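You operate a simulated robot arm through the tools that you are given. There is no shell and no other tool. Be economical: measure what you need, move in short steps, check, and stop when the job is done.

Carry out the task below with a simulated robot arm. There is one attempt and no reset: what you move stays moved.

TASK
Take the clip jar and put it on top of the brown felt duster. Then put the red game tile from the top of the lacquered table on top of the cedar block there.
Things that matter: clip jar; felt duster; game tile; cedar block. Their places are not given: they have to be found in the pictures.

It is judged by the outcome, as a careful person would: the job done as asked, and still so three seconds after it is handed in. It fails if anything else is knocked over, pushed out of place, dropped, spilled or broken.

THE ROBOT
A 7-joint arm with a two-finger parallel gripper, fixed in place. Base frame: the origin is at the foot of the arm, x ahead of it, y to its left, z up; the work surface is at about z = 0. Lengths are in mm, angles in degrees, forces in N, time in s.
With the tool pointing down near the work surface it reaches from about 240 to 620 mm from the base axis. Its first joint turns from -66.0 to 66.0 degrees. Payload 2.6 kg.
Tool frame: the origin (TCP) lies between the finger pads and is the grasp point; the fingertips stand 30 mm ahead of it; z points along the fingers, y is the line along which they close. The gripper opens to 94 mm. The fingers are 28 mm wide and 10 mm thick; the gripper's body (50 by 96 mm) begins 55 mm behind the TCP.
Orientation is told as [roll, pitch, yaw] about the base's x, y, z axes, in that order, counted from this pose: with the fingers straight down and closing along the base's y, the tool's x points along the base's -x, its y along +y and its z along -z.

THE INTERFACE
- The arm moves only by the tool send_rows. Its argument "series" is a list of rows, each a list of 3 entries, a list of its own where there are three numbers: the closure in counts, from 0 (fully open) to 255 (shut), then the shift along the tool's x, y, z in units of 50 mm (1.0 is 50 mm), then the turn, a rotation vector about the tool's x, y, z in units of 5 degrees (1.0 is 5 degrees). In form: [[claw, [tx, ty, tz], [ax, ay, az]], ...]. A call has 1 to 8 rows; each row shifts and turns the commanded pose from where the row before left it, along the tool's axes as they then stand. A call with a number of a shift or a turn outside -1 to 1 is refused whole. A row lasts 0.2 s, in which the tool goes at most 50 mm and 8.6 degrees; a call with a longer step from one row to the next is refused whole, and so is a gripper value outside its range. A pose out of reach is approached as far as the arm can. The call stops where the force on the tool passes 40 N (or 10 N more than at its start, if that is more) or the arm is blocked; 0.2 s more then pass. The fingers move at their own pace (about 72 mm/s each) and stop on an object; they squeeze with about 43 N. The grip force told is the motor's: it shows also when the fingers shut on nothing. Time passes only in rows, and 0.2 s behind the last, so rows that do not move let the fingers close. It gives the time, the measured TCP pose, the force on the tool (base axes), the opening and the grip force at its end, in the units of the frame above (readings bear some noise), and new pictures: "show" is both (left out), scene, wrist or none.
- Cameras (640 x 400 px; columns grow to the right, rows downward): "scene" is fixed at [14.1, 421, 568]; the picture's right is [-0.91, -0.42, 0.00], its down [-0.23, 0.49, -0.84] and it looks along [0.35, -0.77, -0.54] (base axes); focal length 339 px, centre (320, 200). "wrist" rides on the gripper at [-37, 0, -58] in the tool frame; the picture's right is [0.00, -1.00, 0.00], its down [0.97, 0.00, -0.24] and it looks along [0.24, 0.00, 0.97] (tool axes); focal length 218 px, centre (320, 200).
- locate(camera, pixels): for up to 12 pixels [column, row] of the newest picture of that camera ("zoom" is the newest enlarged one), the place [x, y, z] in the base frame of the surface seen there, good to about 2 mm. No time passes.
- close_up(camera, box): a new picture of the part [left, top, right, bottom] of that camera's present view, enlarged. No time passes.
- close_job(): hands the job in; it is judged then, once.

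Work in short steps. Measure before you move; look again where a grasp or a placing could have gone wrong, and mend it. You have 80 turns and 120 pictures in all, the two below and enlarged ones among them. Open the gripper and draw the arm clear of the work before you hand the job in, unless the task says otherwise; then end with one line.

The tools are called after "Emit:" as name(argument=value, ...) on one line, values as JSON. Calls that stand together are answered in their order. send_rows: Moves the arm, as the interface text tells. Its arguments: {"type":"object","properties":{"series":{"type":"array","items":{"type":"array"}},"show":{"type":"string","enum":["both","scene","wrist","none"]}},"required":["series"]} The other tools are called the same way: locate (camera, pixels) gives the place of the surface under pixels of a picture; close_up (camera, box) takes an enlarged picture of a part of a camera's view; close_job () hands the job in.

At the start:

```text
clock: 0.0
eef_pos: [449.8, -26.0, 247.7]
ee_rot: [0.0, 0.0, 0.0]
force: [0.0, -0.4, 0.1]
finger_gap: 93.9
grasp_force: 0.1
```

scene: 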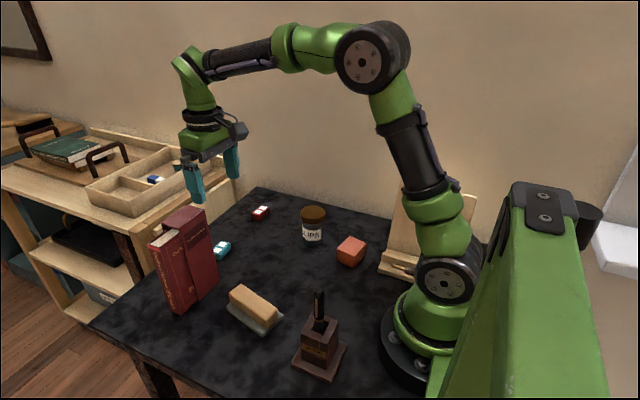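
wrist: 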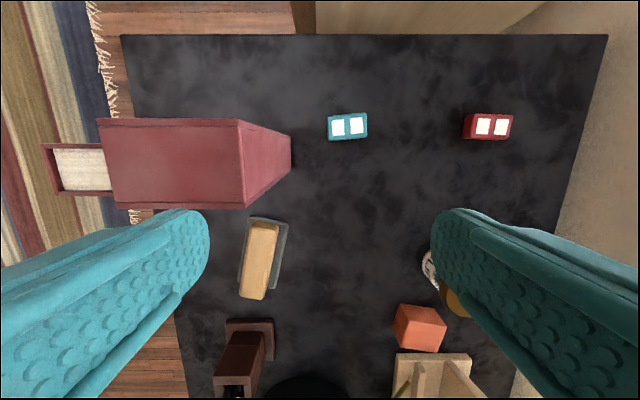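

The jar is near scene (313,222), the duster near (255,308), the red tile near (261,213) and the block near (350,250). I'll enlarge this area and measure.

Emit:
close_up(camera="scene", box=[200, 180, 400, 340])

Emit:
locate(camera="scene", pixels=[[313, 211], [313, 220], [312, 238], [302, 213], [326, 213], [351, 243], [348, 262], [261, 211], [255, 300], [235, 290], [276, 316], [320, 345]])

Emit:
locate(camera="wrist", pixels=[[258, 225], [250, 292], [418, 312], [420, 345], [468, 120], [508, 135], [485, 127], [460, 310], [398, 310], [444, 322], [280, 225], [270, 285]])

```text
2.50 times, centred on (300, 260) of scene
```

zoom: 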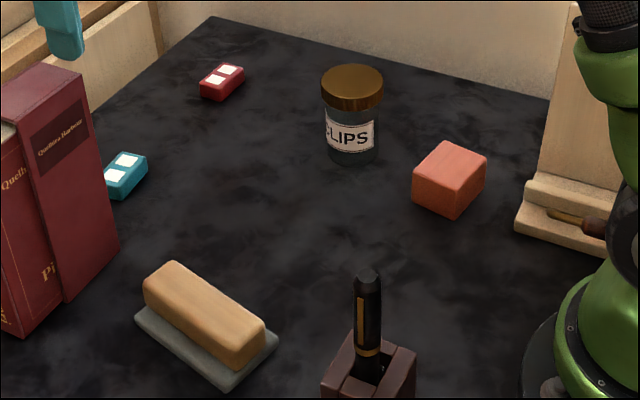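

```text
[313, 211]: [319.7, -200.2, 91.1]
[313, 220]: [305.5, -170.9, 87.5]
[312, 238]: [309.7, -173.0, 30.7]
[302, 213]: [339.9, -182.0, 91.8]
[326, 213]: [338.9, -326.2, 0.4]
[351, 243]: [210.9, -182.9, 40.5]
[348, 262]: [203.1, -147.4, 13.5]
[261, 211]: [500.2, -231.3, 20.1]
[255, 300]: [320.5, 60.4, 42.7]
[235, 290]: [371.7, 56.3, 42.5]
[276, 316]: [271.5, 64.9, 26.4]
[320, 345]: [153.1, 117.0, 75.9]
```

```text
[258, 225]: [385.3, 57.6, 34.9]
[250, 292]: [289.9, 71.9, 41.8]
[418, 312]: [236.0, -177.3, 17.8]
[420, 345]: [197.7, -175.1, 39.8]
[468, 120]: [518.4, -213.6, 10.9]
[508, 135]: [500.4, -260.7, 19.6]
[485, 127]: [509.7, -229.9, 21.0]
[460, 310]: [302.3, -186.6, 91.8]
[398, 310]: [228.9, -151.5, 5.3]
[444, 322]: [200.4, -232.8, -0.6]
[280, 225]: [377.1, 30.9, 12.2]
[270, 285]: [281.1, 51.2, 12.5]
```

Next I'll measure the lid outline, duster handle and block in the enlarged picture.

Emit:
locate(camera="zoom", pixels=[[324, 82], [352, 68], [380, 80], [352, 92], [352, 80], [150, 275], [178, 265], [262, 330], [235, 350], [418, 172], [485, 152], [446, 146]])

Emit:
locate(camera="zoom", pixels=[[455, 182], [200, 298], [163, 290], [220, 290], [140, 318], [272, 342], [352, 102], [352, 155], [336, 150], [450, 165], [222, 83], [375, 145]])

```text
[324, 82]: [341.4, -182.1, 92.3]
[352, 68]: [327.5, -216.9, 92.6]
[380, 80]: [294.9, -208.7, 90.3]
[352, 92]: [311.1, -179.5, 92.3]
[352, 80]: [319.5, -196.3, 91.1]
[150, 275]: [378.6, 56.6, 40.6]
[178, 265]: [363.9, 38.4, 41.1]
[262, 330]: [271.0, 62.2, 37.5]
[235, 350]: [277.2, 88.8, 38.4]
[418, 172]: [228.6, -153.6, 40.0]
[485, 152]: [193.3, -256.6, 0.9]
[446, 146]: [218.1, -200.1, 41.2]
```

```text
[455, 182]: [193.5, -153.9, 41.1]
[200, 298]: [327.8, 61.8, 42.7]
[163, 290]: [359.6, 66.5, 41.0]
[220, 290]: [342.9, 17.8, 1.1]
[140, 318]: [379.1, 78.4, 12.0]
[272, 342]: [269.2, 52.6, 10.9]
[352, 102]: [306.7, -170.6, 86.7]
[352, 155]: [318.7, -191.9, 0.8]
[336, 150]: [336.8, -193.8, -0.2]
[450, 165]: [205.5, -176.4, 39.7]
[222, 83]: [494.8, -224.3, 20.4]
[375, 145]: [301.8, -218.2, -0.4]
```

Jar centre is about (318,-197), top at 92. The handle top is centred near (323,61) at z 42.5. I'll move above the jar at the current height.

Emit:
send_rows(series=[[0, [0.527, -0.684, 0], [0, 0, 0]], [0, [0.527, -0.684, 0], [0, 0, 0]], [0, [0.527, -0.684, 0], [0, 0, 0]], [0, [0.527, -0.684, 0], [0, 0, 0]], [0, [0.527, -0.684, 0], [0, 0, 0]], [0, [0, 0, 0.8], [0, 0, 0]]])

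```text
clock: 1.4
eef_pos: [318.6, -199.5, 208.1]
ee_rot: [0.0, 0.0, 0.0]
force: [0.1, 0.1, 0.0]
finger_gap: 94.0
grasp_force: 0.2
```

scene: 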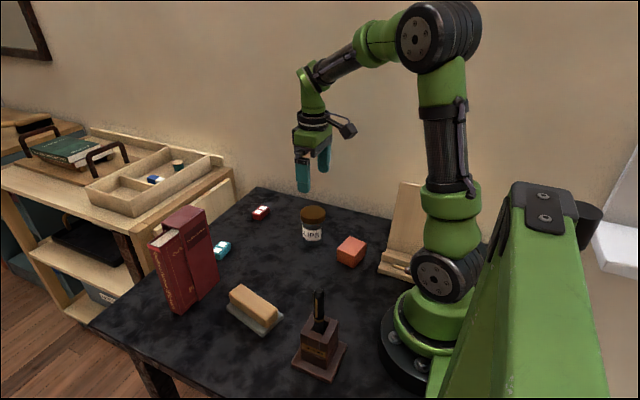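
wrist: 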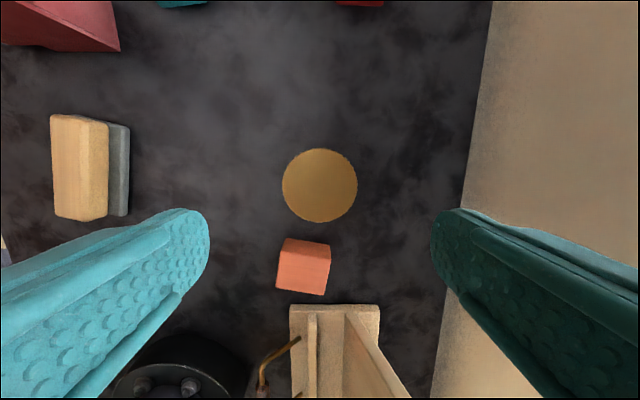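

Lid is seen at wrist (320,186). I'll measure its edges, plus the duster and block from here.

Emit:
locate(camera="wrist", pixels=[[284, 186], [356, 186], [320, 150], [320, 220], [53, 118], [105, 124], [104, 212], [58, 214], [284, 242], [328, 246], [324, 292], [278, 286]])

```text
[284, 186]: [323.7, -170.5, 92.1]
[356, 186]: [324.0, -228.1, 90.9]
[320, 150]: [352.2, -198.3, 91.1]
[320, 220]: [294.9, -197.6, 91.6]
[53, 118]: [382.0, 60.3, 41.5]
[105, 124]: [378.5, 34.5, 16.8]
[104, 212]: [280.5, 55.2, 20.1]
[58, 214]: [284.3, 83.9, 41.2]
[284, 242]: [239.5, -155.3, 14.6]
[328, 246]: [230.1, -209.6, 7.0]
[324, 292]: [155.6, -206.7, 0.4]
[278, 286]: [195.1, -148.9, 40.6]
```

Lid centre is (323.5,-199), diameter about 57. I'll shift 5 mm in x and go down to z≈58.

Emit:
send_rows(series=[[0, [-0.1, 0.01, 0.7], [0, 0, 0]], [0, [0, 0, 0.8], [0, 0, 0]], [0, [0, 0, 0.8], [0, 0, 0]], [0, [0, 0, 0.7], [0, 0, 0]], [0, [0, 0, 0], [0, 0, 0]]])

```text
clock: 2.6
eef_pos: [322.4, -199.0, 59.9]
ee_rot: [0.0, 0.0, 0.0]
force: [-0.4, -0.5, 0.7]
finger_gap: 94.1
grasp_force: 0.0
```

scene: 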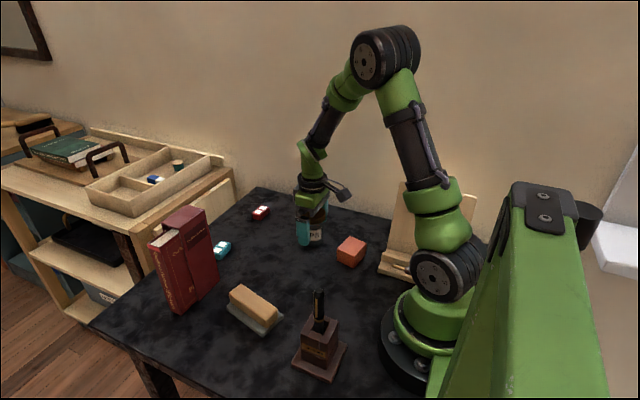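
wrist: 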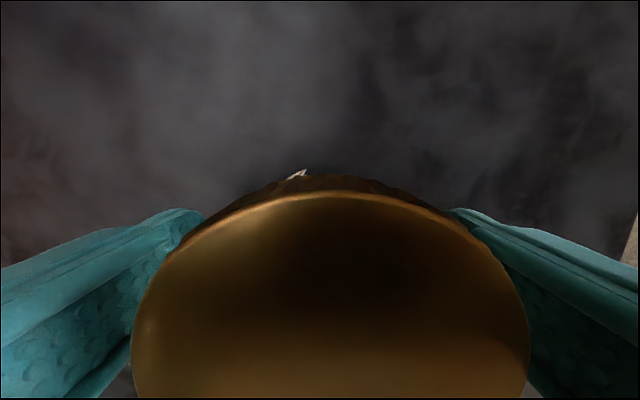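

The jar stands between the fingers. I'll close and let them settle.

Emit:
send_rows(series=[[255, [0, 0, 0], [0, 0, 0]], [255, [0, 0, 0], [0, 0, 0]], [255, [0, 0, 0], [0, 0, 0]], [255, [0, 0, 0], [0, 0, 0]]], show="none")

Emit:
send_rows(series=[[255, [0, 0, -0.4], [0, 0, 0]], [255, [0, 0, -0.6], [0, 0, 0]], [255, [0, 0, -0.6], [0, 0, 0]], [255, [0, 0, -0.6], [0, 0, 0]], [255, [0, 0, 0], [0, 0, 0]]])

```text
clock: 3.6
eef_pos: [323.0, -197.7, 59.6]
ee_rot: [0.0, 0.0, 0.0]
force: [0.1, -0.3, 0.0]
finger_gap: 60.4
grasp_force: 42.7
```

```text
clock: 4.8
eef_pos: [322.1, -196.8, 167.5]
ee_rot: [0.0, 0.0, 0.0]
force: [0.4, 0.0, -0.1]
finger_gap: 60.3
grasp_force: 42.6
```

scene: 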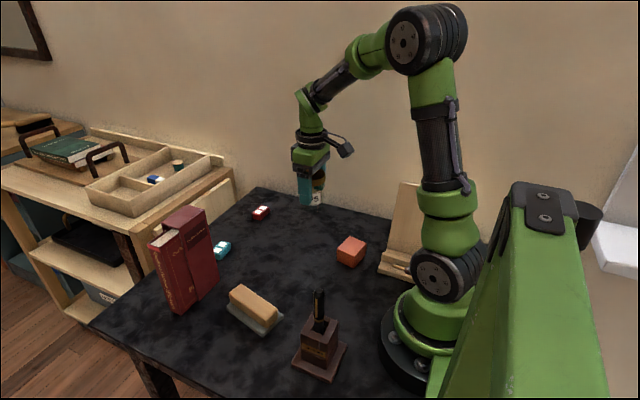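
wrist: 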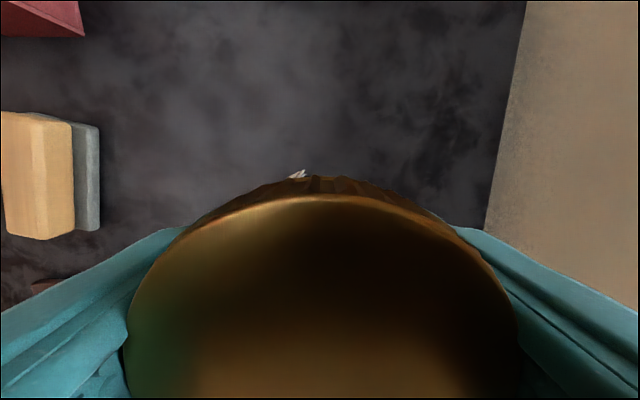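

Jar is held (gap 60.3). Before carrying, I'll check the book's extent and the pen stand.

Emit:
locate(camera="scene", pixels=[[150, 238], [187, 206], [208, 212], [175, 232], [218, 275], [180, 312], [319, 294], [255, 300], [240, 292], [268, 308]])

```text
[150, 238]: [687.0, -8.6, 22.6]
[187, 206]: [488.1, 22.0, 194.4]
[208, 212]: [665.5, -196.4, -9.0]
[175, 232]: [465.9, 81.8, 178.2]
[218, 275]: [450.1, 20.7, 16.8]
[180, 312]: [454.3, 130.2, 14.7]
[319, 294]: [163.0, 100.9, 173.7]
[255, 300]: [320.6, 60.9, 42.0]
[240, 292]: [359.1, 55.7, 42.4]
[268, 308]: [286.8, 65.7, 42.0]
```

The book face is at x≈450 and the pen at x≈163, so a straight move along y clears both. I'll carry the jar 258 mm to above the duster.

Emit:
send_rows(series=[[255, [0, 0.6, 0], [0, 0, 0]], [255, [0, 0.8, 0], [0, 0, 0]], [255, [0, 0.8, 0], [0, 0, 0]], [255, [0, 0.8, 0], [0, 0, 0]], [255, [0, 0.8, 0], [0, 0, 0]], [255, [0, 0.8, 0], [0, 0, 0]], [255, [0, 0.57, 0], [0, 0, 0]], [255, [0, 0, 0], [0, 0, 0]]])

```text
clock: 6.6
eef_pos: [320.9, 64.4, 168.3]
ee_rot: [0.0, 0.0, -0.1]
force: [0.0, 0.3, -1.1]
finger_gap: 60.4
grasp_force: 43.0
```

scene: 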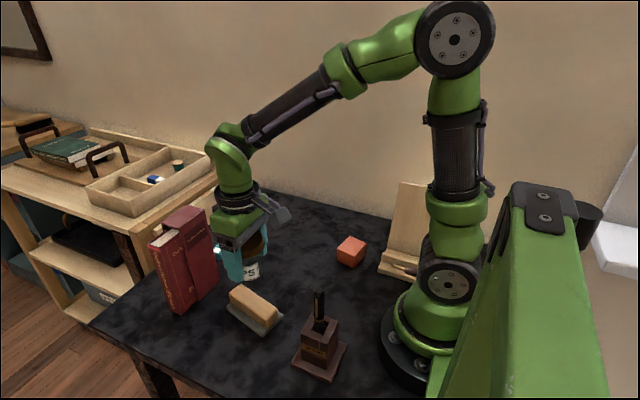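
wrist: 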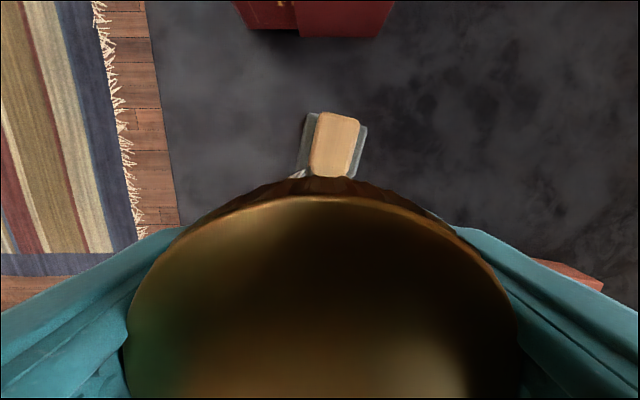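

I'll verify the jar's position relative to the handle.

Emit:
locate(camera="wrist", pixels=[[130, 350], [515, 350], [320, 198], [320, 114], [359, 122], [312, 165], [351, 165], [335, 140]])

Emit:
send_rows(series=[[255, [0, 0, 0.5], [0, 0, 0]], [255, [0, 0, 0.3], [0, 0, 0]], [255, [0, 0, 0], [0, 0, 0]]], show="scene")

```text
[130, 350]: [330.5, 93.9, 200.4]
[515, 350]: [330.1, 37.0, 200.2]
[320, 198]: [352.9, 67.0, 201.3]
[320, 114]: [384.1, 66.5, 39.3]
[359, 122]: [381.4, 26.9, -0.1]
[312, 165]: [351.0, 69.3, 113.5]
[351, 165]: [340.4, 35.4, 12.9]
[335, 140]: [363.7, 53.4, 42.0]
```

```text
clock: 7.4
eef_pos: [322.3, 61.9, 126.4]
ee_rot: [0.0, 0.0, 0.0]
force: [0.3, -0.2, -1.5]
finger_gap: 60.1
grasp_force: 43.4
```

scene: 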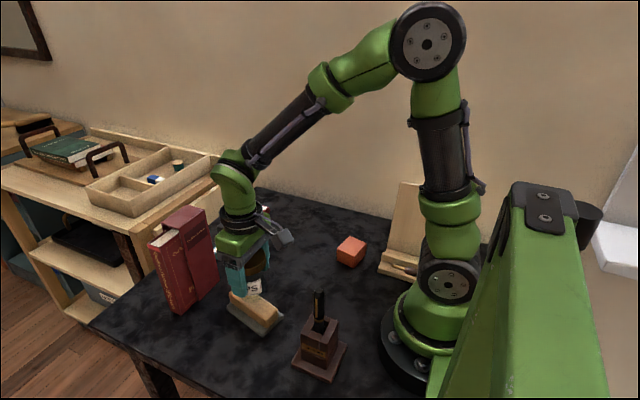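

The jar is about 1.5 mm off in +y. I'll trim that and lower to near contact (TCP z≈102 expected).

Emit:
send_rows(series=[[255, [0, -0.03, 0.25], [0, 0, 0]], [255, [0, 0, 0.15], [0, 0, 0]], [255, [0, 0, 0.04], [0, 0, 0]], [255, [0, 0, 0], [0, 0, 0]]], show="scene")

Emit:
close_up(camera="scene", box=[200, 220, 300, 340])

```text
clock: 8.4
eef_pos: [323.0, 61.2, 106.2]
ee_rot: [0.0, -0.1, -0.1]
force: [-0.7, 0.6, -0.7]
finger_gap: 60.3
grasp_force: 43.0
```

scene: 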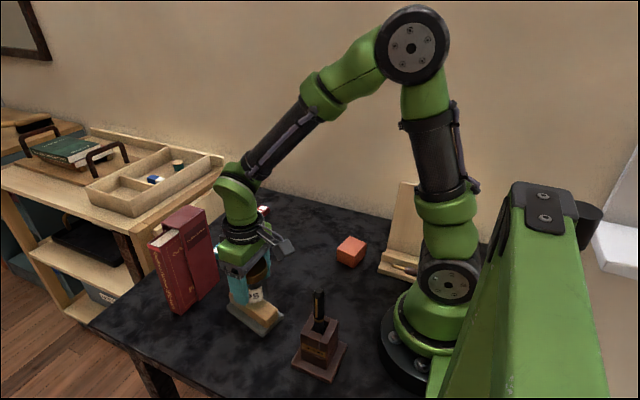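

```text
3.33 times, centred on (250, 280) of scene
```

zoom: 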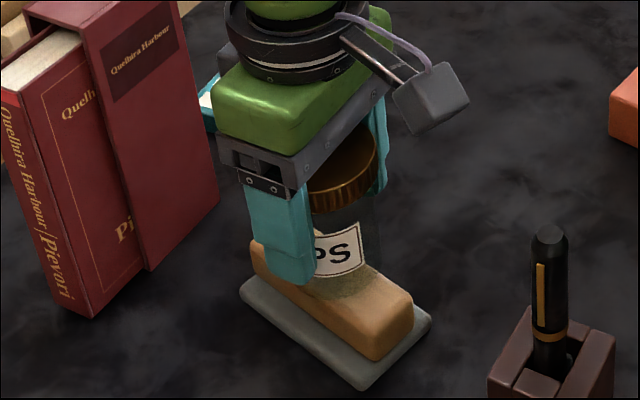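

Positioned over the handle; I'll lower in 1 mm steps watching the force.

Emit:
send_rows(series=[[255, [0, 0, 0.03], [0, 0, 0]], [255, [0, 0, 0.02], [0, 0, 0]], [255, [0, 0, 0], [0, 0, 0]]], show="none")

Emit:
send_rows(series=[[255, [0, 0, 0.02], [0, 0, 0]], [255, [0, 0, 0], [0, 0, 0]]], show="none")

```text
clock: 9.2
eef_pos: [322.4, 60.9, 103.9]
ee_rot: [-0.1, -0.1, 0.0]
force: [0.4, -0.1, -2.3]
finger_gap: 60.0
grasp_force: 42.9
```

```text
clock: 9.8
eef_pos: [323.5, 61.9, 102.3]
ee_rot: [0.0, 0.0, 0.0]
force: [0.3, 0.1, -1.5]
finger_gap: 60.3
grasp_force: 42.8
```

Emit:
send_rows(series=[[255, [0, 0, 0.02], [0, 0, 0]], [255, [0, 0, 0], [0, 0, 0]]], show="none")

```text
clock: 10.4
eef_pos: [322.4, 60.8, 102.3]
ee_rot: [0.0, 0.0, 0.0]
force: [-0.8, -0.3, 2.8]
finger_gap: 60.3
grasp_force: 43.1
```

Force turned to +2.8 N: the jar touches the duster. I'll open slowly and look.

Emit:
send_rows(series=[[255, [0, 0, 0.01], [0, 0, 0]], [70, [0, 0, 0], [0, 0, 0]], [40, [0, 0, 0], [0, 0, 0]], [0, [0, 0, 0], [0, 0, 0]], [0, [0, 0, 0], [0, 0, 0]]])

Emit:
close_up(camera="scene", box=[200, 220, 300, 340])

```text
clock: 11.6
eef_pos: [321.3, 60.2, 101.5]
ee_rot: [0.0, -0.1, 0.1]
force: [-0.5, -0.1, 0.2]
finger_gap: 94.0
grasp_force: 0.0
```

scene: 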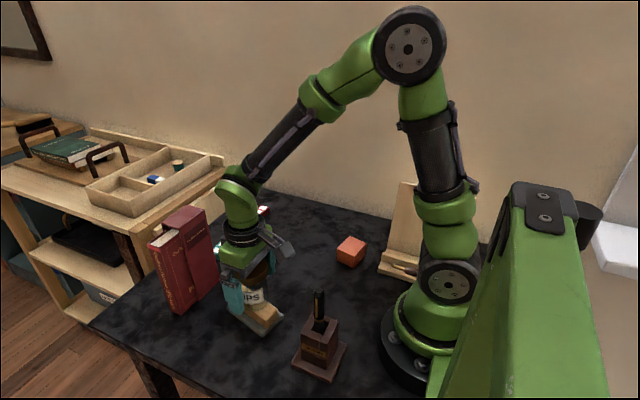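
wrist: 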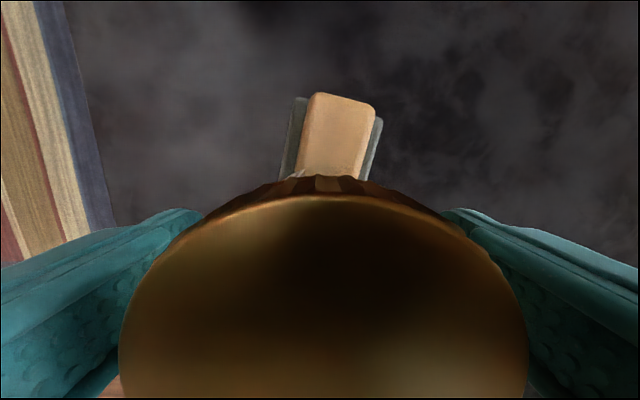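

```text
3.33 times, centred on (250, 280) of scene
```

zoom: 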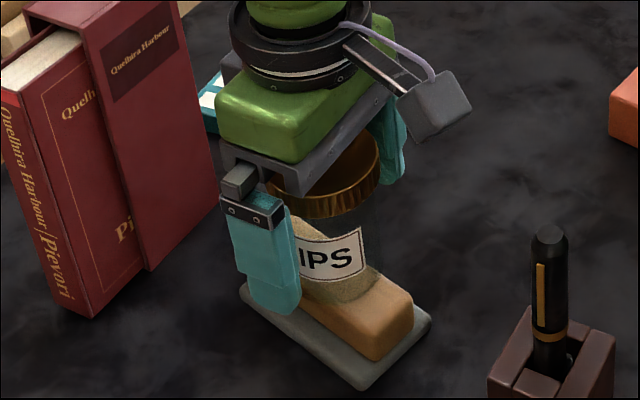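

The jar stands upright. I'll rise straight up.

Emit:
send_rows(series=[[0, [0, 0, -0.3], [0, 0, 0]], [0, [0, 0, -0.7], [0, 0, 0]], [0, [0, 0, -0.8], [0, 0, 0]], [0, [0, 0, -0.8], [0, 0, 0]], [0, [0, 0, 0], [0, 0, 0]]])

Emit:
close_up(camera="scene", box=[200, 180, 400, 340])

```text
clock: 12.8
eef_pos: [321.9, 61.2, 231.5]
ee_rot: [0.0, 0.0, 0.0]
force: [-0.6, 0.3, -0.6]
finger_gap: 93.9
grasp_force: 0.1
```

scene: 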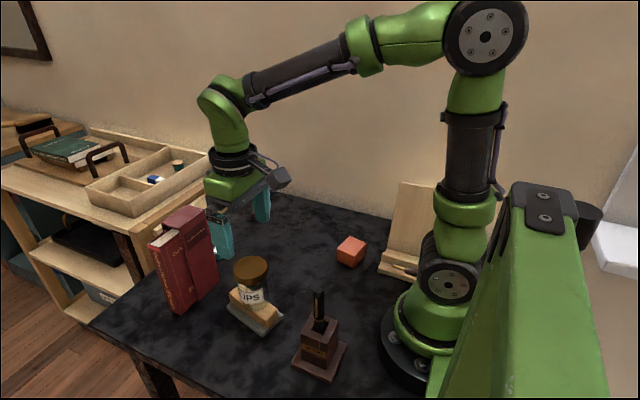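
wrist: 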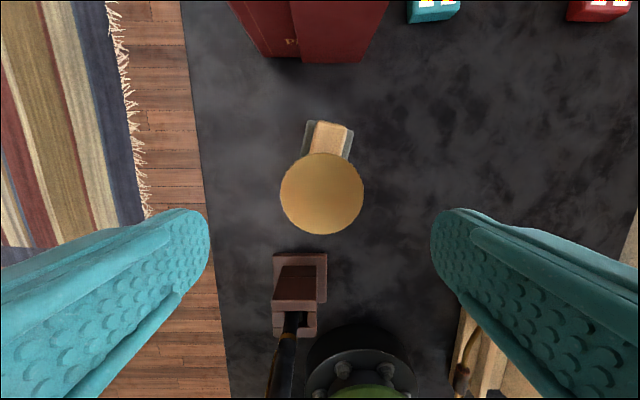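

```text
2.50 times, centred on (300, 260) of scene
```

zoom: 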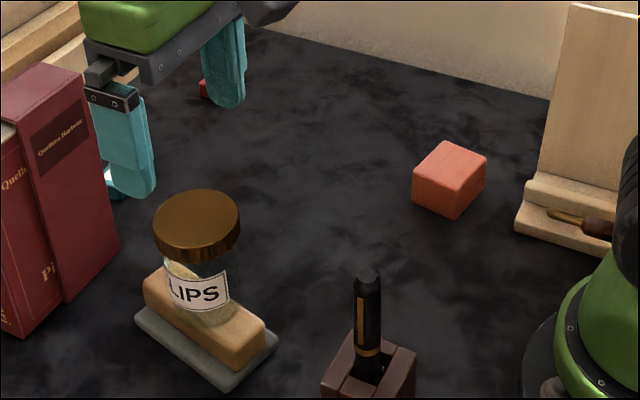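

The jar is upright on the duster. Next I move to above the red tile near (507,-233).

Emit:
send_rows(series=[[0, [0, -0.9, 0], [0, 0, 0]], [0, [0, -0.9, 0], [0, 0, 0]], [0, [0, -0.9, 0], [0, 0, 0]], [0, [-0.732, -0.64, 0], [0, 0, 0]], [0, [-0.732, -0.64, 0], [0, 0, 0]], [0, [-0.732, -0.64, 0], [0, 0, 0]], [0, [-0.732, -0.64, 0], [0, 0, 0]], [0, [-0.732, -0.64, 0], [0, 0, 0]]], show="none")

Emit:
send_rows(series=[[0, [0, 0, 0.8], [0, 0, 0]], [0, [0, 0, 0.8], [0, 0, 0]], [0, [0, 0, 0], [0, 0, 0]]])

```text
clock: 14.6
eef_pos: [511.1, -233.1, 229.3]
ee_rot: [0.2, 0.1, 0.1]
force: [1.2, 0.0, 0.3]
finger_gap: 94.2
grasp_force: 0.1
```

```text
clock: 15.4
eef_pos: [508.7, -233.8, 151.6]
ee_rot: [-0.1, 0.0, 0.1]
force: [-0.9, -0.4, -0.6]
finger_gap: 93.8
grasp_force: 0.2
```

scene: 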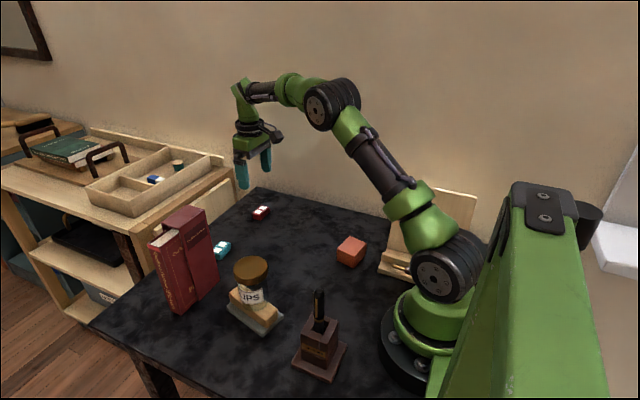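
wrist: 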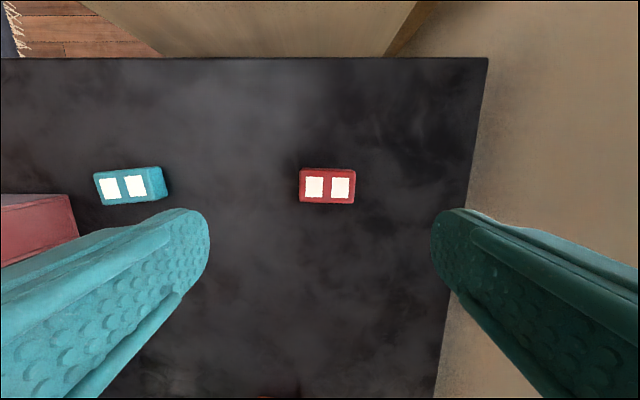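

Measuring the tile outline and the wall side.

Emit:
locate(camera="wrist", pixels=[[302, 174], [354, 174], [300, 200], [353, 201], [328, 187], [299, 186], [356, 188], [328, 170], [328, 200], [470, 190], [520, 190], [165, 195]])

Emit:
close_up(camera="wrist", box=[270, 140, 390, 230])

```text
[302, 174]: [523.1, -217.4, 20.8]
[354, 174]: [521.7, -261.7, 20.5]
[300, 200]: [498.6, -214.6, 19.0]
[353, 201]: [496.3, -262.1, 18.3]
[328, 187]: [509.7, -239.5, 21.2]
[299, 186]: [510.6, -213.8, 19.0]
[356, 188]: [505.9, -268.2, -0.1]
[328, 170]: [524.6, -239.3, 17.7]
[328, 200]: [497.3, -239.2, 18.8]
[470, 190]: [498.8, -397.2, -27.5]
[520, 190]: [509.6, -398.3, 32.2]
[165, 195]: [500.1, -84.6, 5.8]
```

```text
4.44 times, centred on (330, 185) of wrist
```

zoom: 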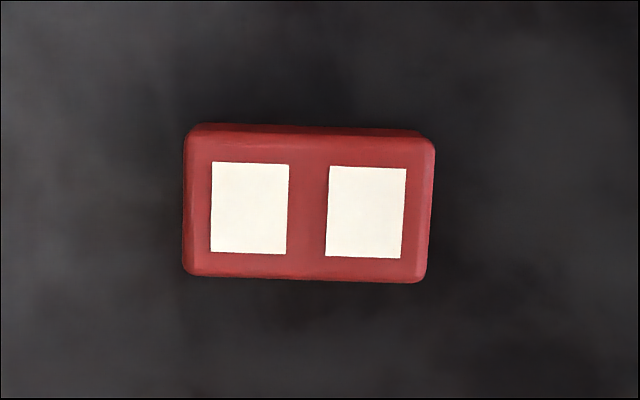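

Tile centre (510,-238.5), about 49 long along y, turned ~2°. I'll align and descend to TCP z≈37.

Emit:
send_rows(series=[[0, [-0.04, -0.1, 0.5], [0, 0, 0.36]], [0, [0, 0, 0.7], [0, 0, 0]], [0, [0, 0, 0.6], [0, 0, 0]], [0, [0, 0, 0.45], [0, 0, 0]], [0, [0, 0, 0], [0, 0, 0]]])

```text
clock: 16.6
eef_pos: [508.2, -240.6, 38.0]
ee_rot: [0.0, 0.1, -1.8]
force: [0.8, -0.2, 0.1]
finger_gap: 94.2
grasp_force: 0.0
```

scene: 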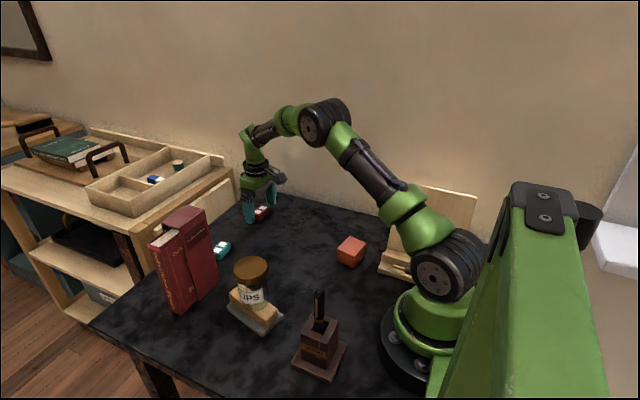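
wrist: 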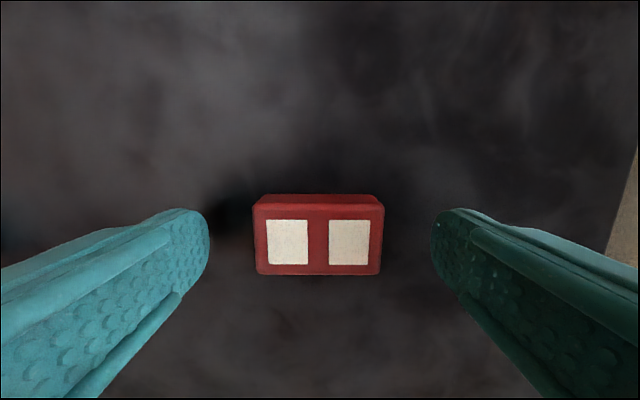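

Well centred with tips about z 8. I'll lower 2 mm, close, then lift.

Emit:
send_rows(series=[[0, [0, 0, 0.04], [0, 0, 0]], [255, [0, 0, 0], [0, 0, 0]], [255, [0, 0, 0], [0, 0, 0]], [255, [0, 0, 0], [0, 0, 0]], [255, [0, 0, 0], [0, 0, 0]], [255, [0, 0, 0], [0, 0, 0]]], show="wrist")

```text
clock: 18.0
eef_pos: [507.4, -240.5, 34.9]
ee_rot: [0.0, 0.0, -1.8]
force: [0.9, 0.1, -0.6]
finger_gap: 48.3
grasp_force: 43.2
```

wrist: 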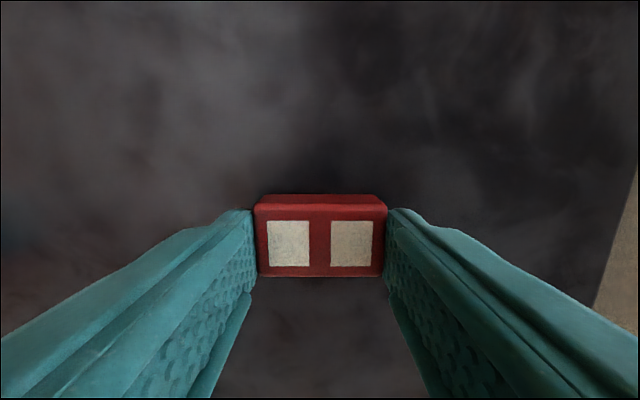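

Held at 48.3. Lifting, then moving toward the block while still short of it for a look.

Emit:
send_rows(series=[[255, [0, 0, -0.5], [0, 0, 0]], [255, [0, 0, -0.9], [0, 0, 0]], [255, [0, 0, -0.9], [0, 0, 0]], [255, [0.5, 0.2, 0], [0, 0, 0]], [255, [0.9, 0.25, 0], [0, 0, 0]], [255, [0.9, 0.25, 0], [0, 0, 0]], [255, [0.9, 0.25, 0], [0, 0, 0]], [255, [0.6, 0.25, 0], [0, 0, 0]]])

```text
clock: 19.8
eef_pos: [320.2, -174.0, 154.3]
ee_rot: [0.0, 0.0, -1.8]
force: [0.1, -0.7, -1.2]
finger_gap: 48.5
grasp_force: 43.0
```

scene: 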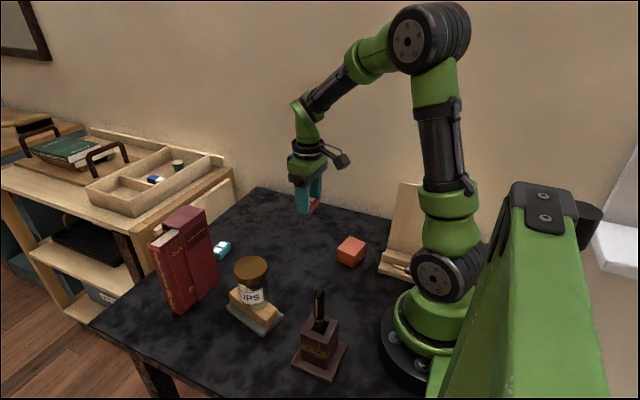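
wrist: 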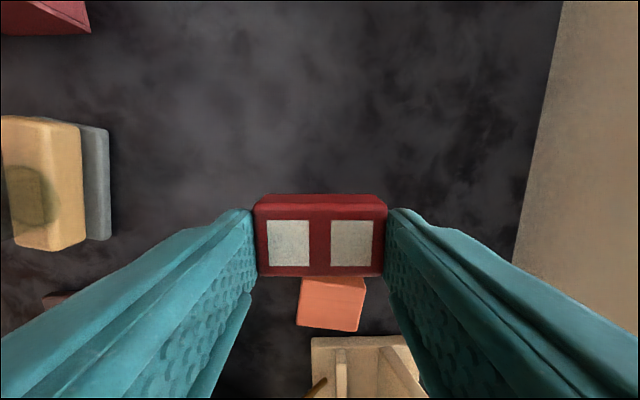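

I'll measure the block's top and the wooden stand.

Emit:
locate(camera="wrist", pixels=[[303, 280], [364, 286], [300, 322], [357, 328], [330, 300], [362, 345], [320, 345], [400, 345]])

Emit:
close_up(camera="scene", box=[320, 170, 440, 290])

Emit:
locate(camera="scene", pixels=[[400, 184], [420, 186], [382, 262], [390, 253], [400, 235], [384, 272], [337, 248], [353, 236], [365, 242], [350, 251]])

```text
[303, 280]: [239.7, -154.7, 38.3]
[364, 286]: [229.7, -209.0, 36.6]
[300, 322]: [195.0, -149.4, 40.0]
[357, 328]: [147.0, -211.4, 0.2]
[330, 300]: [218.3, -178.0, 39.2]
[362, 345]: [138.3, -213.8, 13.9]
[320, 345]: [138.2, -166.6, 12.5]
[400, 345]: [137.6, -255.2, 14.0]
```

```text
3.33 times, centred on (380, 230) of scene
```

zoom: 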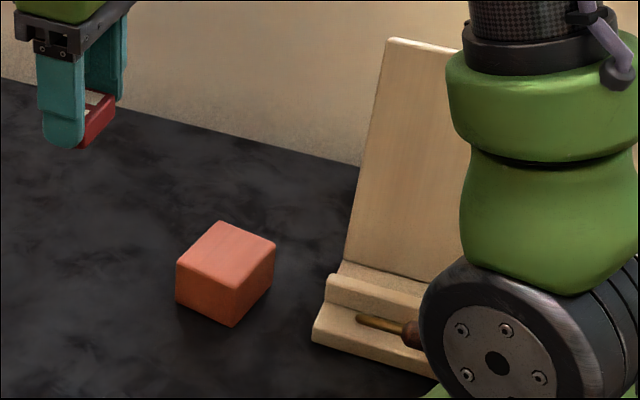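

```text
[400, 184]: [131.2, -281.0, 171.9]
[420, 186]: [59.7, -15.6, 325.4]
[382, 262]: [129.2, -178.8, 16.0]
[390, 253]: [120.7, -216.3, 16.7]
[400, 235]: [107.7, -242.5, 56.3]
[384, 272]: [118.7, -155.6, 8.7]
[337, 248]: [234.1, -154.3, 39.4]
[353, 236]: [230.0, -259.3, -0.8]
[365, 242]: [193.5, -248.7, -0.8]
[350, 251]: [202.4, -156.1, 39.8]
```

Emit:
locate(camera="zoom", pixels=[[180, 262], [222, 224], [272, 243], [233, 284], [228, 253], [204, 242], [250, 235], [252, 263], [208, 272], [180, 300], [230, 322], [445, 45]])

```text
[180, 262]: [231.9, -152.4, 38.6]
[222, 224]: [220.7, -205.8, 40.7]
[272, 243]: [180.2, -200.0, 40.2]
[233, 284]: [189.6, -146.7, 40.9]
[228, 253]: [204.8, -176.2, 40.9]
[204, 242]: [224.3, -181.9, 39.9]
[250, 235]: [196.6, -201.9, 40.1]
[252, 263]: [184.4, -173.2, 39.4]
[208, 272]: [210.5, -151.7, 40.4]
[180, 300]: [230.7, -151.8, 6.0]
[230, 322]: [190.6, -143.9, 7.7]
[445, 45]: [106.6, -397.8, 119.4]
```

Block top centre (205.6,-176.2), z 40.5, about 54×42, turned about -10°. I'll check the tile's place in the grip.

Emit:
locate(camera="wrist", pixels=[[320, 207], [320, 270], [262, 240], [380, 240], [320, 240]])

Emit:
send_rows(series=[[255, [0.6, 0, 0], [0, 0, 0.8]], [255, [0.6, 0, 0], [0, 0, 0.8]], [255, [0.6, 0, 0], [0, 0, 0]], [255, [0, 0, 0], [0, 0, 0]]])

```text
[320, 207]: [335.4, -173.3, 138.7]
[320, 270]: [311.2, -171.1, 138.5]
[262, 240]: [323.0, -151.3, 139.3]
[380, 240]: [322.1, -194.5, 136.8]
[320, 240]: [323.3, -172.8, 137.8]
```

```text
clock: 20.8
eef_pos: [231.3, -165.6, 149.2]
ee_rot: [-0.1, 0.0, -9.8]
force: [-0.4, 0.1, -0.8]
finger_gap: 48.4
grasp_force: 42.7
```

scene: 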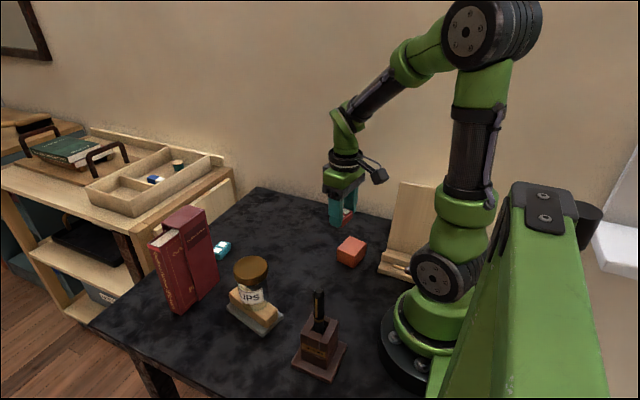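
wrist: 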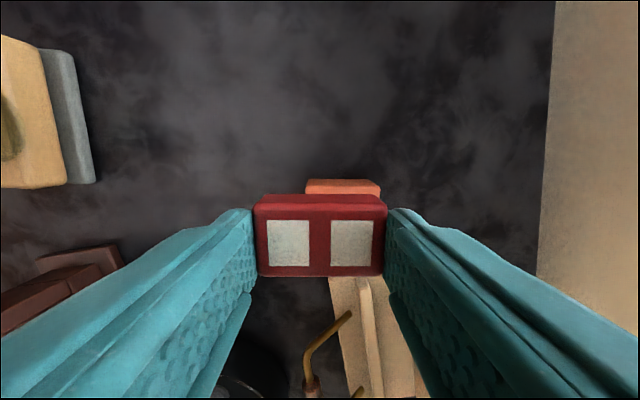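

The tile lines up with the block's angle. I'll move above the block centre (TCP target 202.6,-175.7) and lower to z≈90.

Emit:
send_rows(series=[[255, [0.53, -0.297, 0], [0, 0, 0]], [255, [0, 0, 0.5], [0, 0, 0]], [255, [0, 0, 0.6], [0, 0, 0]], [255, [0, 0, 0], [0, 0, 0]]])

Emit:
close_up(camera="scene", box=[300, 190, 400, 280])

```text
clock: 21.8
eef_pos: [203.8, -178.8, 92.7]
ee_rot: [0.0, 0.1, -9.8]
force: [0.2, -0.2, 0.2]
finger_gap: 48.3
grasp_force: 43.0
```

scene: 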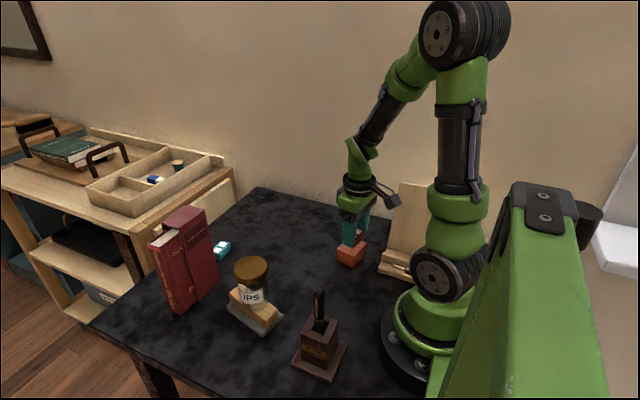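
wrist: 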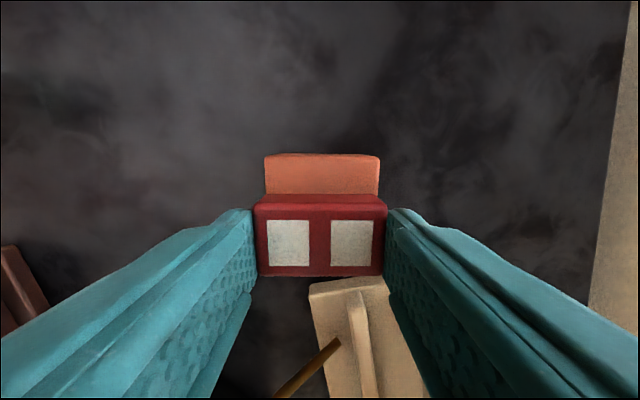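

```text
4.44 times, centred on (350, 235) of scene
```

zoom: 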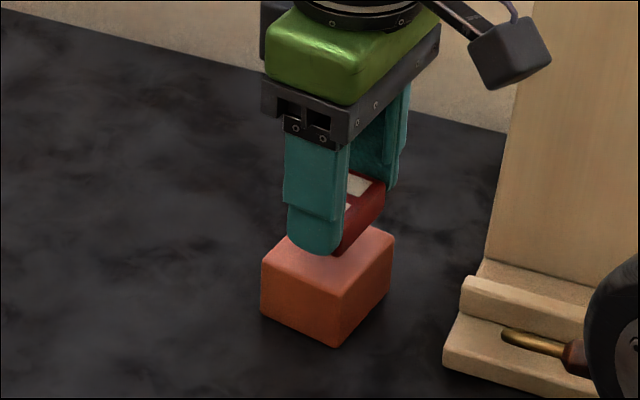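

Emit:
locate(camera="wrist", pixels=[[322, 157], [270, 160], [376, 160], [322, 207], [322, 272], [322, 196]])

```text
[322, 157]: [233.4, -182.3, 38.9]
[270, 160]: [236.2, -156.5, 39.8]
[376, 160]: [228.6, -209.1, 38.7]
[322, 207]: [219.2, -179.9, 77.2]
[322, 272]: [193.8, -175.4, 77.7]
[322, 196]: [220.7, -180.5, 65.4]
```

Tile centre is ~2 mm short of the block's centre; I'll trim that and lower in small steps (contact expected at TCP z≈75.5).

Emit:
send_rows(series=[[255, [-0.04, 0, 0.15], [0, 0, 0]], [255, [0, 0, 0.1], [0, 0, 0]], [255, [0, 0, 0], [0, 0, 0]]], show="none")

Emit:
send_rows(series=[[255, [0, 0, 0.03], [0, 0, 0]], [255, [0, 0, 0], [0, 0, 0]]], show="none")

```text
clock: 22.6
eef_pos: [204.9, -176.4, 80.8]
ee_rot: [0.0, 0.0, -9.8]
force: [-1.2, 0.0, -0.5]
finger_gap: 48.6
grasp_force: 42.8
```

```text
clock: 23.2
eef_pos: [203.7, -175.2, 79.9]
ee_rot: [0.0, 0.0, -9.8]
force: [0.2, 0.6, -0.6]
finger_gap: 48.4
grasp_force: 42.8
```

Emit:
send_rows(series=[[255, [0, 0, 0.04], [0, 0, 0]], [255, [0, 0, 0], [0, 0, 0]]], show="none")

Emit:
send_rows(series=[[255, [0, 0, 0.02], [0, 0, 0]], [255, [0, 0, 0], [0, 0, 0]]], show="scene")

Emit:
close_up(camera="scene", box=[300, 190, 400, 280])

```text
clock: 23.8
eef_pos: [203.5, -176.4, 78.1]
ee_rot: [0.1, -0.1, -9.7]
force: [0.4, 0.6, -0.5]
finger_gap: 48.4
grasp_force: 43.2
```

```text
clock: 24.4
eef_pos: [204.0, -175.8, 78.3]
ee_rot: [0.0, 0.0, -9.7]
force: [-1.1, 0.4, 0.3]
finger_gap: 48.3
grasp_force: 43.3
```

scene: 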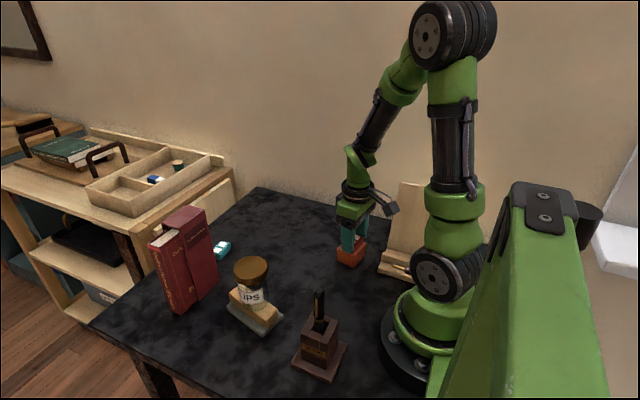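

```text
4.44 times, centred on (350, 235) of scene
```

zoom: 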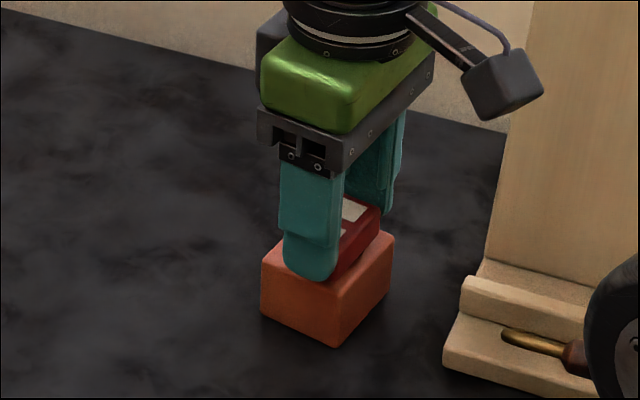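

Nearly down; continuing in 1 mm steps.

Emit:
send_rows(series=[[255, [0, 0, 0.02], [0, 0, 0]], [255, [0, 0, 0], [0, 0, 0]]], show="none")

Emit:
send_rows(series=[[255, [0, 0, 0.02], [0, 0, 0]], [255, [0, 0, 0], [0, 0, 0]]], show="none")

```text
clock: 25.0
eef_pos: [204.5, -174.5, 76.8]
ee_rot: [0.0, 0.0, -9.9]
force: [-0.4, -0.4, -1.0]
finger_gap: 48.5
grasp_force: 43.3
```

```text
clock: 25.6
eef_pos: [203.1, -175.3, 75.7]
ee_rot: [-0.1, -0.1, -9.8]
force: [0.1, -0.5, -0.1]
finger_gap: 48.0
grasp_force: 43.1
```

Emit:
send_rows(series=[[255, [0, 0, 0.02], [0, 0, 0]], [255, [0, 0, 0], [0, 0, 0]]], show="wrist")

Emit:
close_up(camera="scene", box=[320, 210, 380, 270])

```text
clock: 26.2
eef_pos: [204.4, -174.3, 76.4]
ee_rot: [0.0, -0.1, -9.8]
force: [-0.5, 0.6, 6.8]
finger_gap: 48.6
grasp_force: 42.6
```

wrist: 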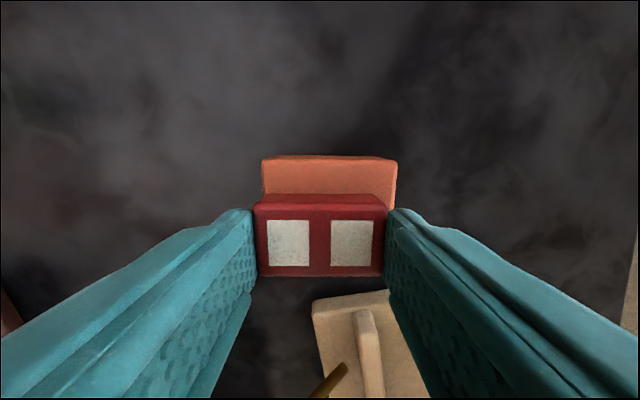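

```text
6.67 times, centred on (350, 240) of scene
```

zoom: 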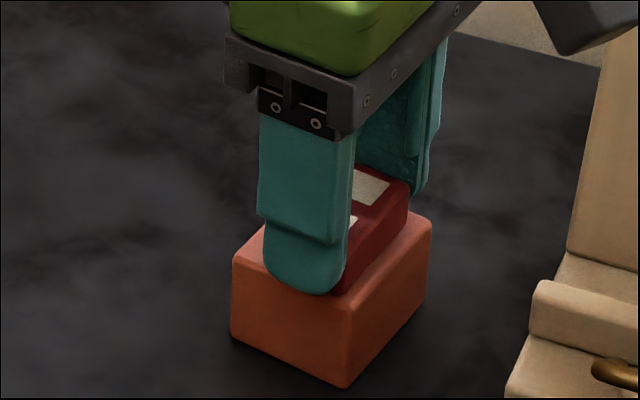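

Contact (6.8 N). Before releasing I check the margins of the tile on the block.

Emit:
locate(camera="wrist", pixels=[[325, 159], [325, 192], [325, 198], [265, 165], [394, 165], [322, 207], [322, 274]])

Emit:
locate(camera="zoom", pixels=[[385, 250], [395, 260], [375, 240], [372, 258], [428, 225], [350, 300], [405, 215], [236, 258], [380, 230]])

```text
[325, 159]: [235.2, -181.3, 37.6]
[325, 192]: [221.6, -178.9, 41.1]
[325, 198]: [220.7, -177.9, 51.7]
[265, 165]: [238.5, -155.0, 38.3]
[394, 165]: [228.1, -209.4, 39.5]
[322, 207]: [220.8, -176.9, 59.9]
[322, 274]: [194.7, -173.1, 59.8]
```

```text
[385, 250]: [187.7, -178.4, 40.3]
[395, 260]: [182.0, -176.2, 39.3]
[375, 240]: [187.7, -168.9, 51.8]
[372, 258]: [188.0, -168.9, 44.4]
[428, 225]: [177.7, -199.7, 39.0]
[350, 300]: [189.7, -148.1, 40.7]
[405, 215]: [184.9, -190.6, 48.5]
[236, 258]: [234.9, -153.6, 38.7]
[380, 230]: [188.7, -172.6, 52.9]
```

The tile (x 188–221) lies fully inside the block's top (x 183–235). I'll release.

Emit:
send_rows(series=[[120, [0, 0, 0], [0, 0, 0]], [80, [0, 0, 0], [0, 0, 0]], [40, [0, 0, 0], [0, 0, 0]], [40, [0, 0, 0], [0, 0, 0]], [40, [0, 0, -0.3], [0, 0, 0]], [40, [0, 0, -0.7], [0, 0, 0]], [40, [0, 0, -0.9], [0, 0, 0]], [40, [0, 0, -0.9], [0, 0, 0]]])

Emit:
close_up(camera="scene", box=[200, 180, 400, 340])

```text
clock: 28.0
eef_pos: [201.9, -176.4, 217.8]
ee_rot: [0.0, 0.0, -9.8]
force: [-1.0, -0.2, 1.1]
finger_gap: 79.5
grasp_force: 0.1
```

scene: 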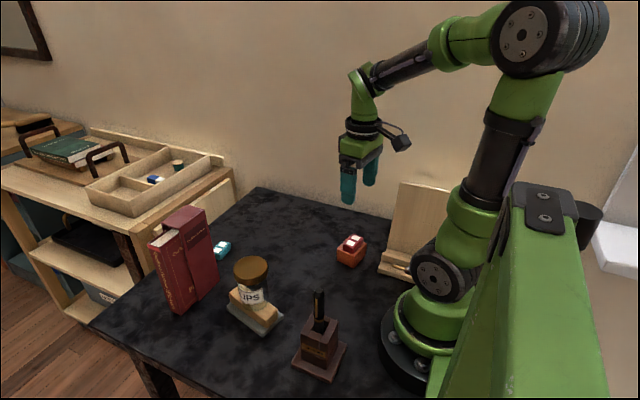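
wrist: 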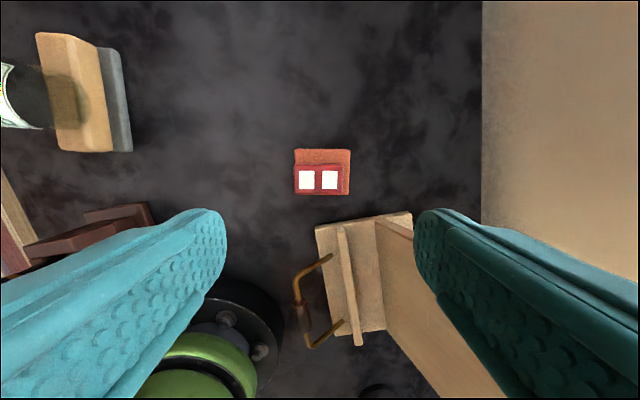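

```text
2.50 times, centred on (300, 260) of scene
```

zoom: 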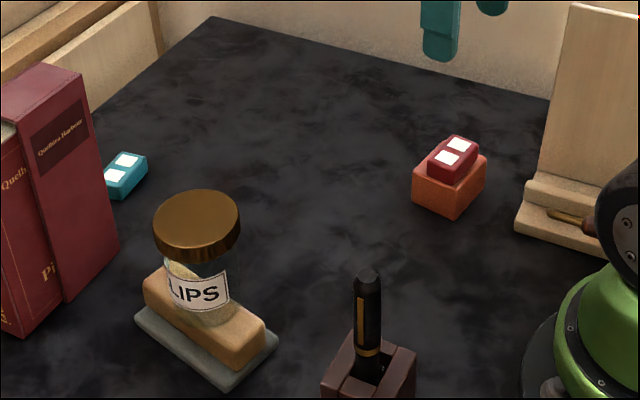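

Both placements are stable and nothing else has moved. I'll open fully, draw the arm clear, then hand in.

Emit:
send_rows(series=[[0, [-0.3, 0, -0.4], [0, 0, 0]], [0, [-0.8, 0, 0], [0, 0, 0]], [0, [-0.8, 0, 0], [0, 0, 0]], [0, [-0.8, 0, 0], [0, 0, 0]], [0, [0, 0, 0], [0, 0, 0]]], show="scene")

```text
clock: 29.2
eef_pos: [335.3, -198.0, 237.0]
ee_rot: [-0.1, 0.0, -9.8]
force: [-0.9, -0.1, -0.1]
finger_gap: 94.0
grasp_force: 0.0
```

scene: 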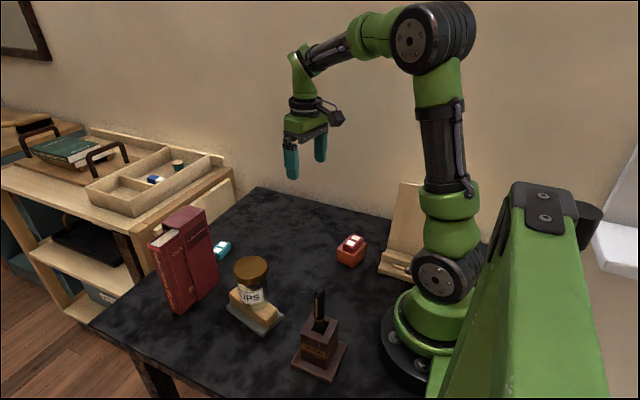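

Emit:
close_job()

```text
The job is handed in.
```

The clip jar is standing on the brown felt duster and the red game tile is lying flat on the cedar block; nothing else was moved, and I handed the job in with the gripper open and the arm clear.
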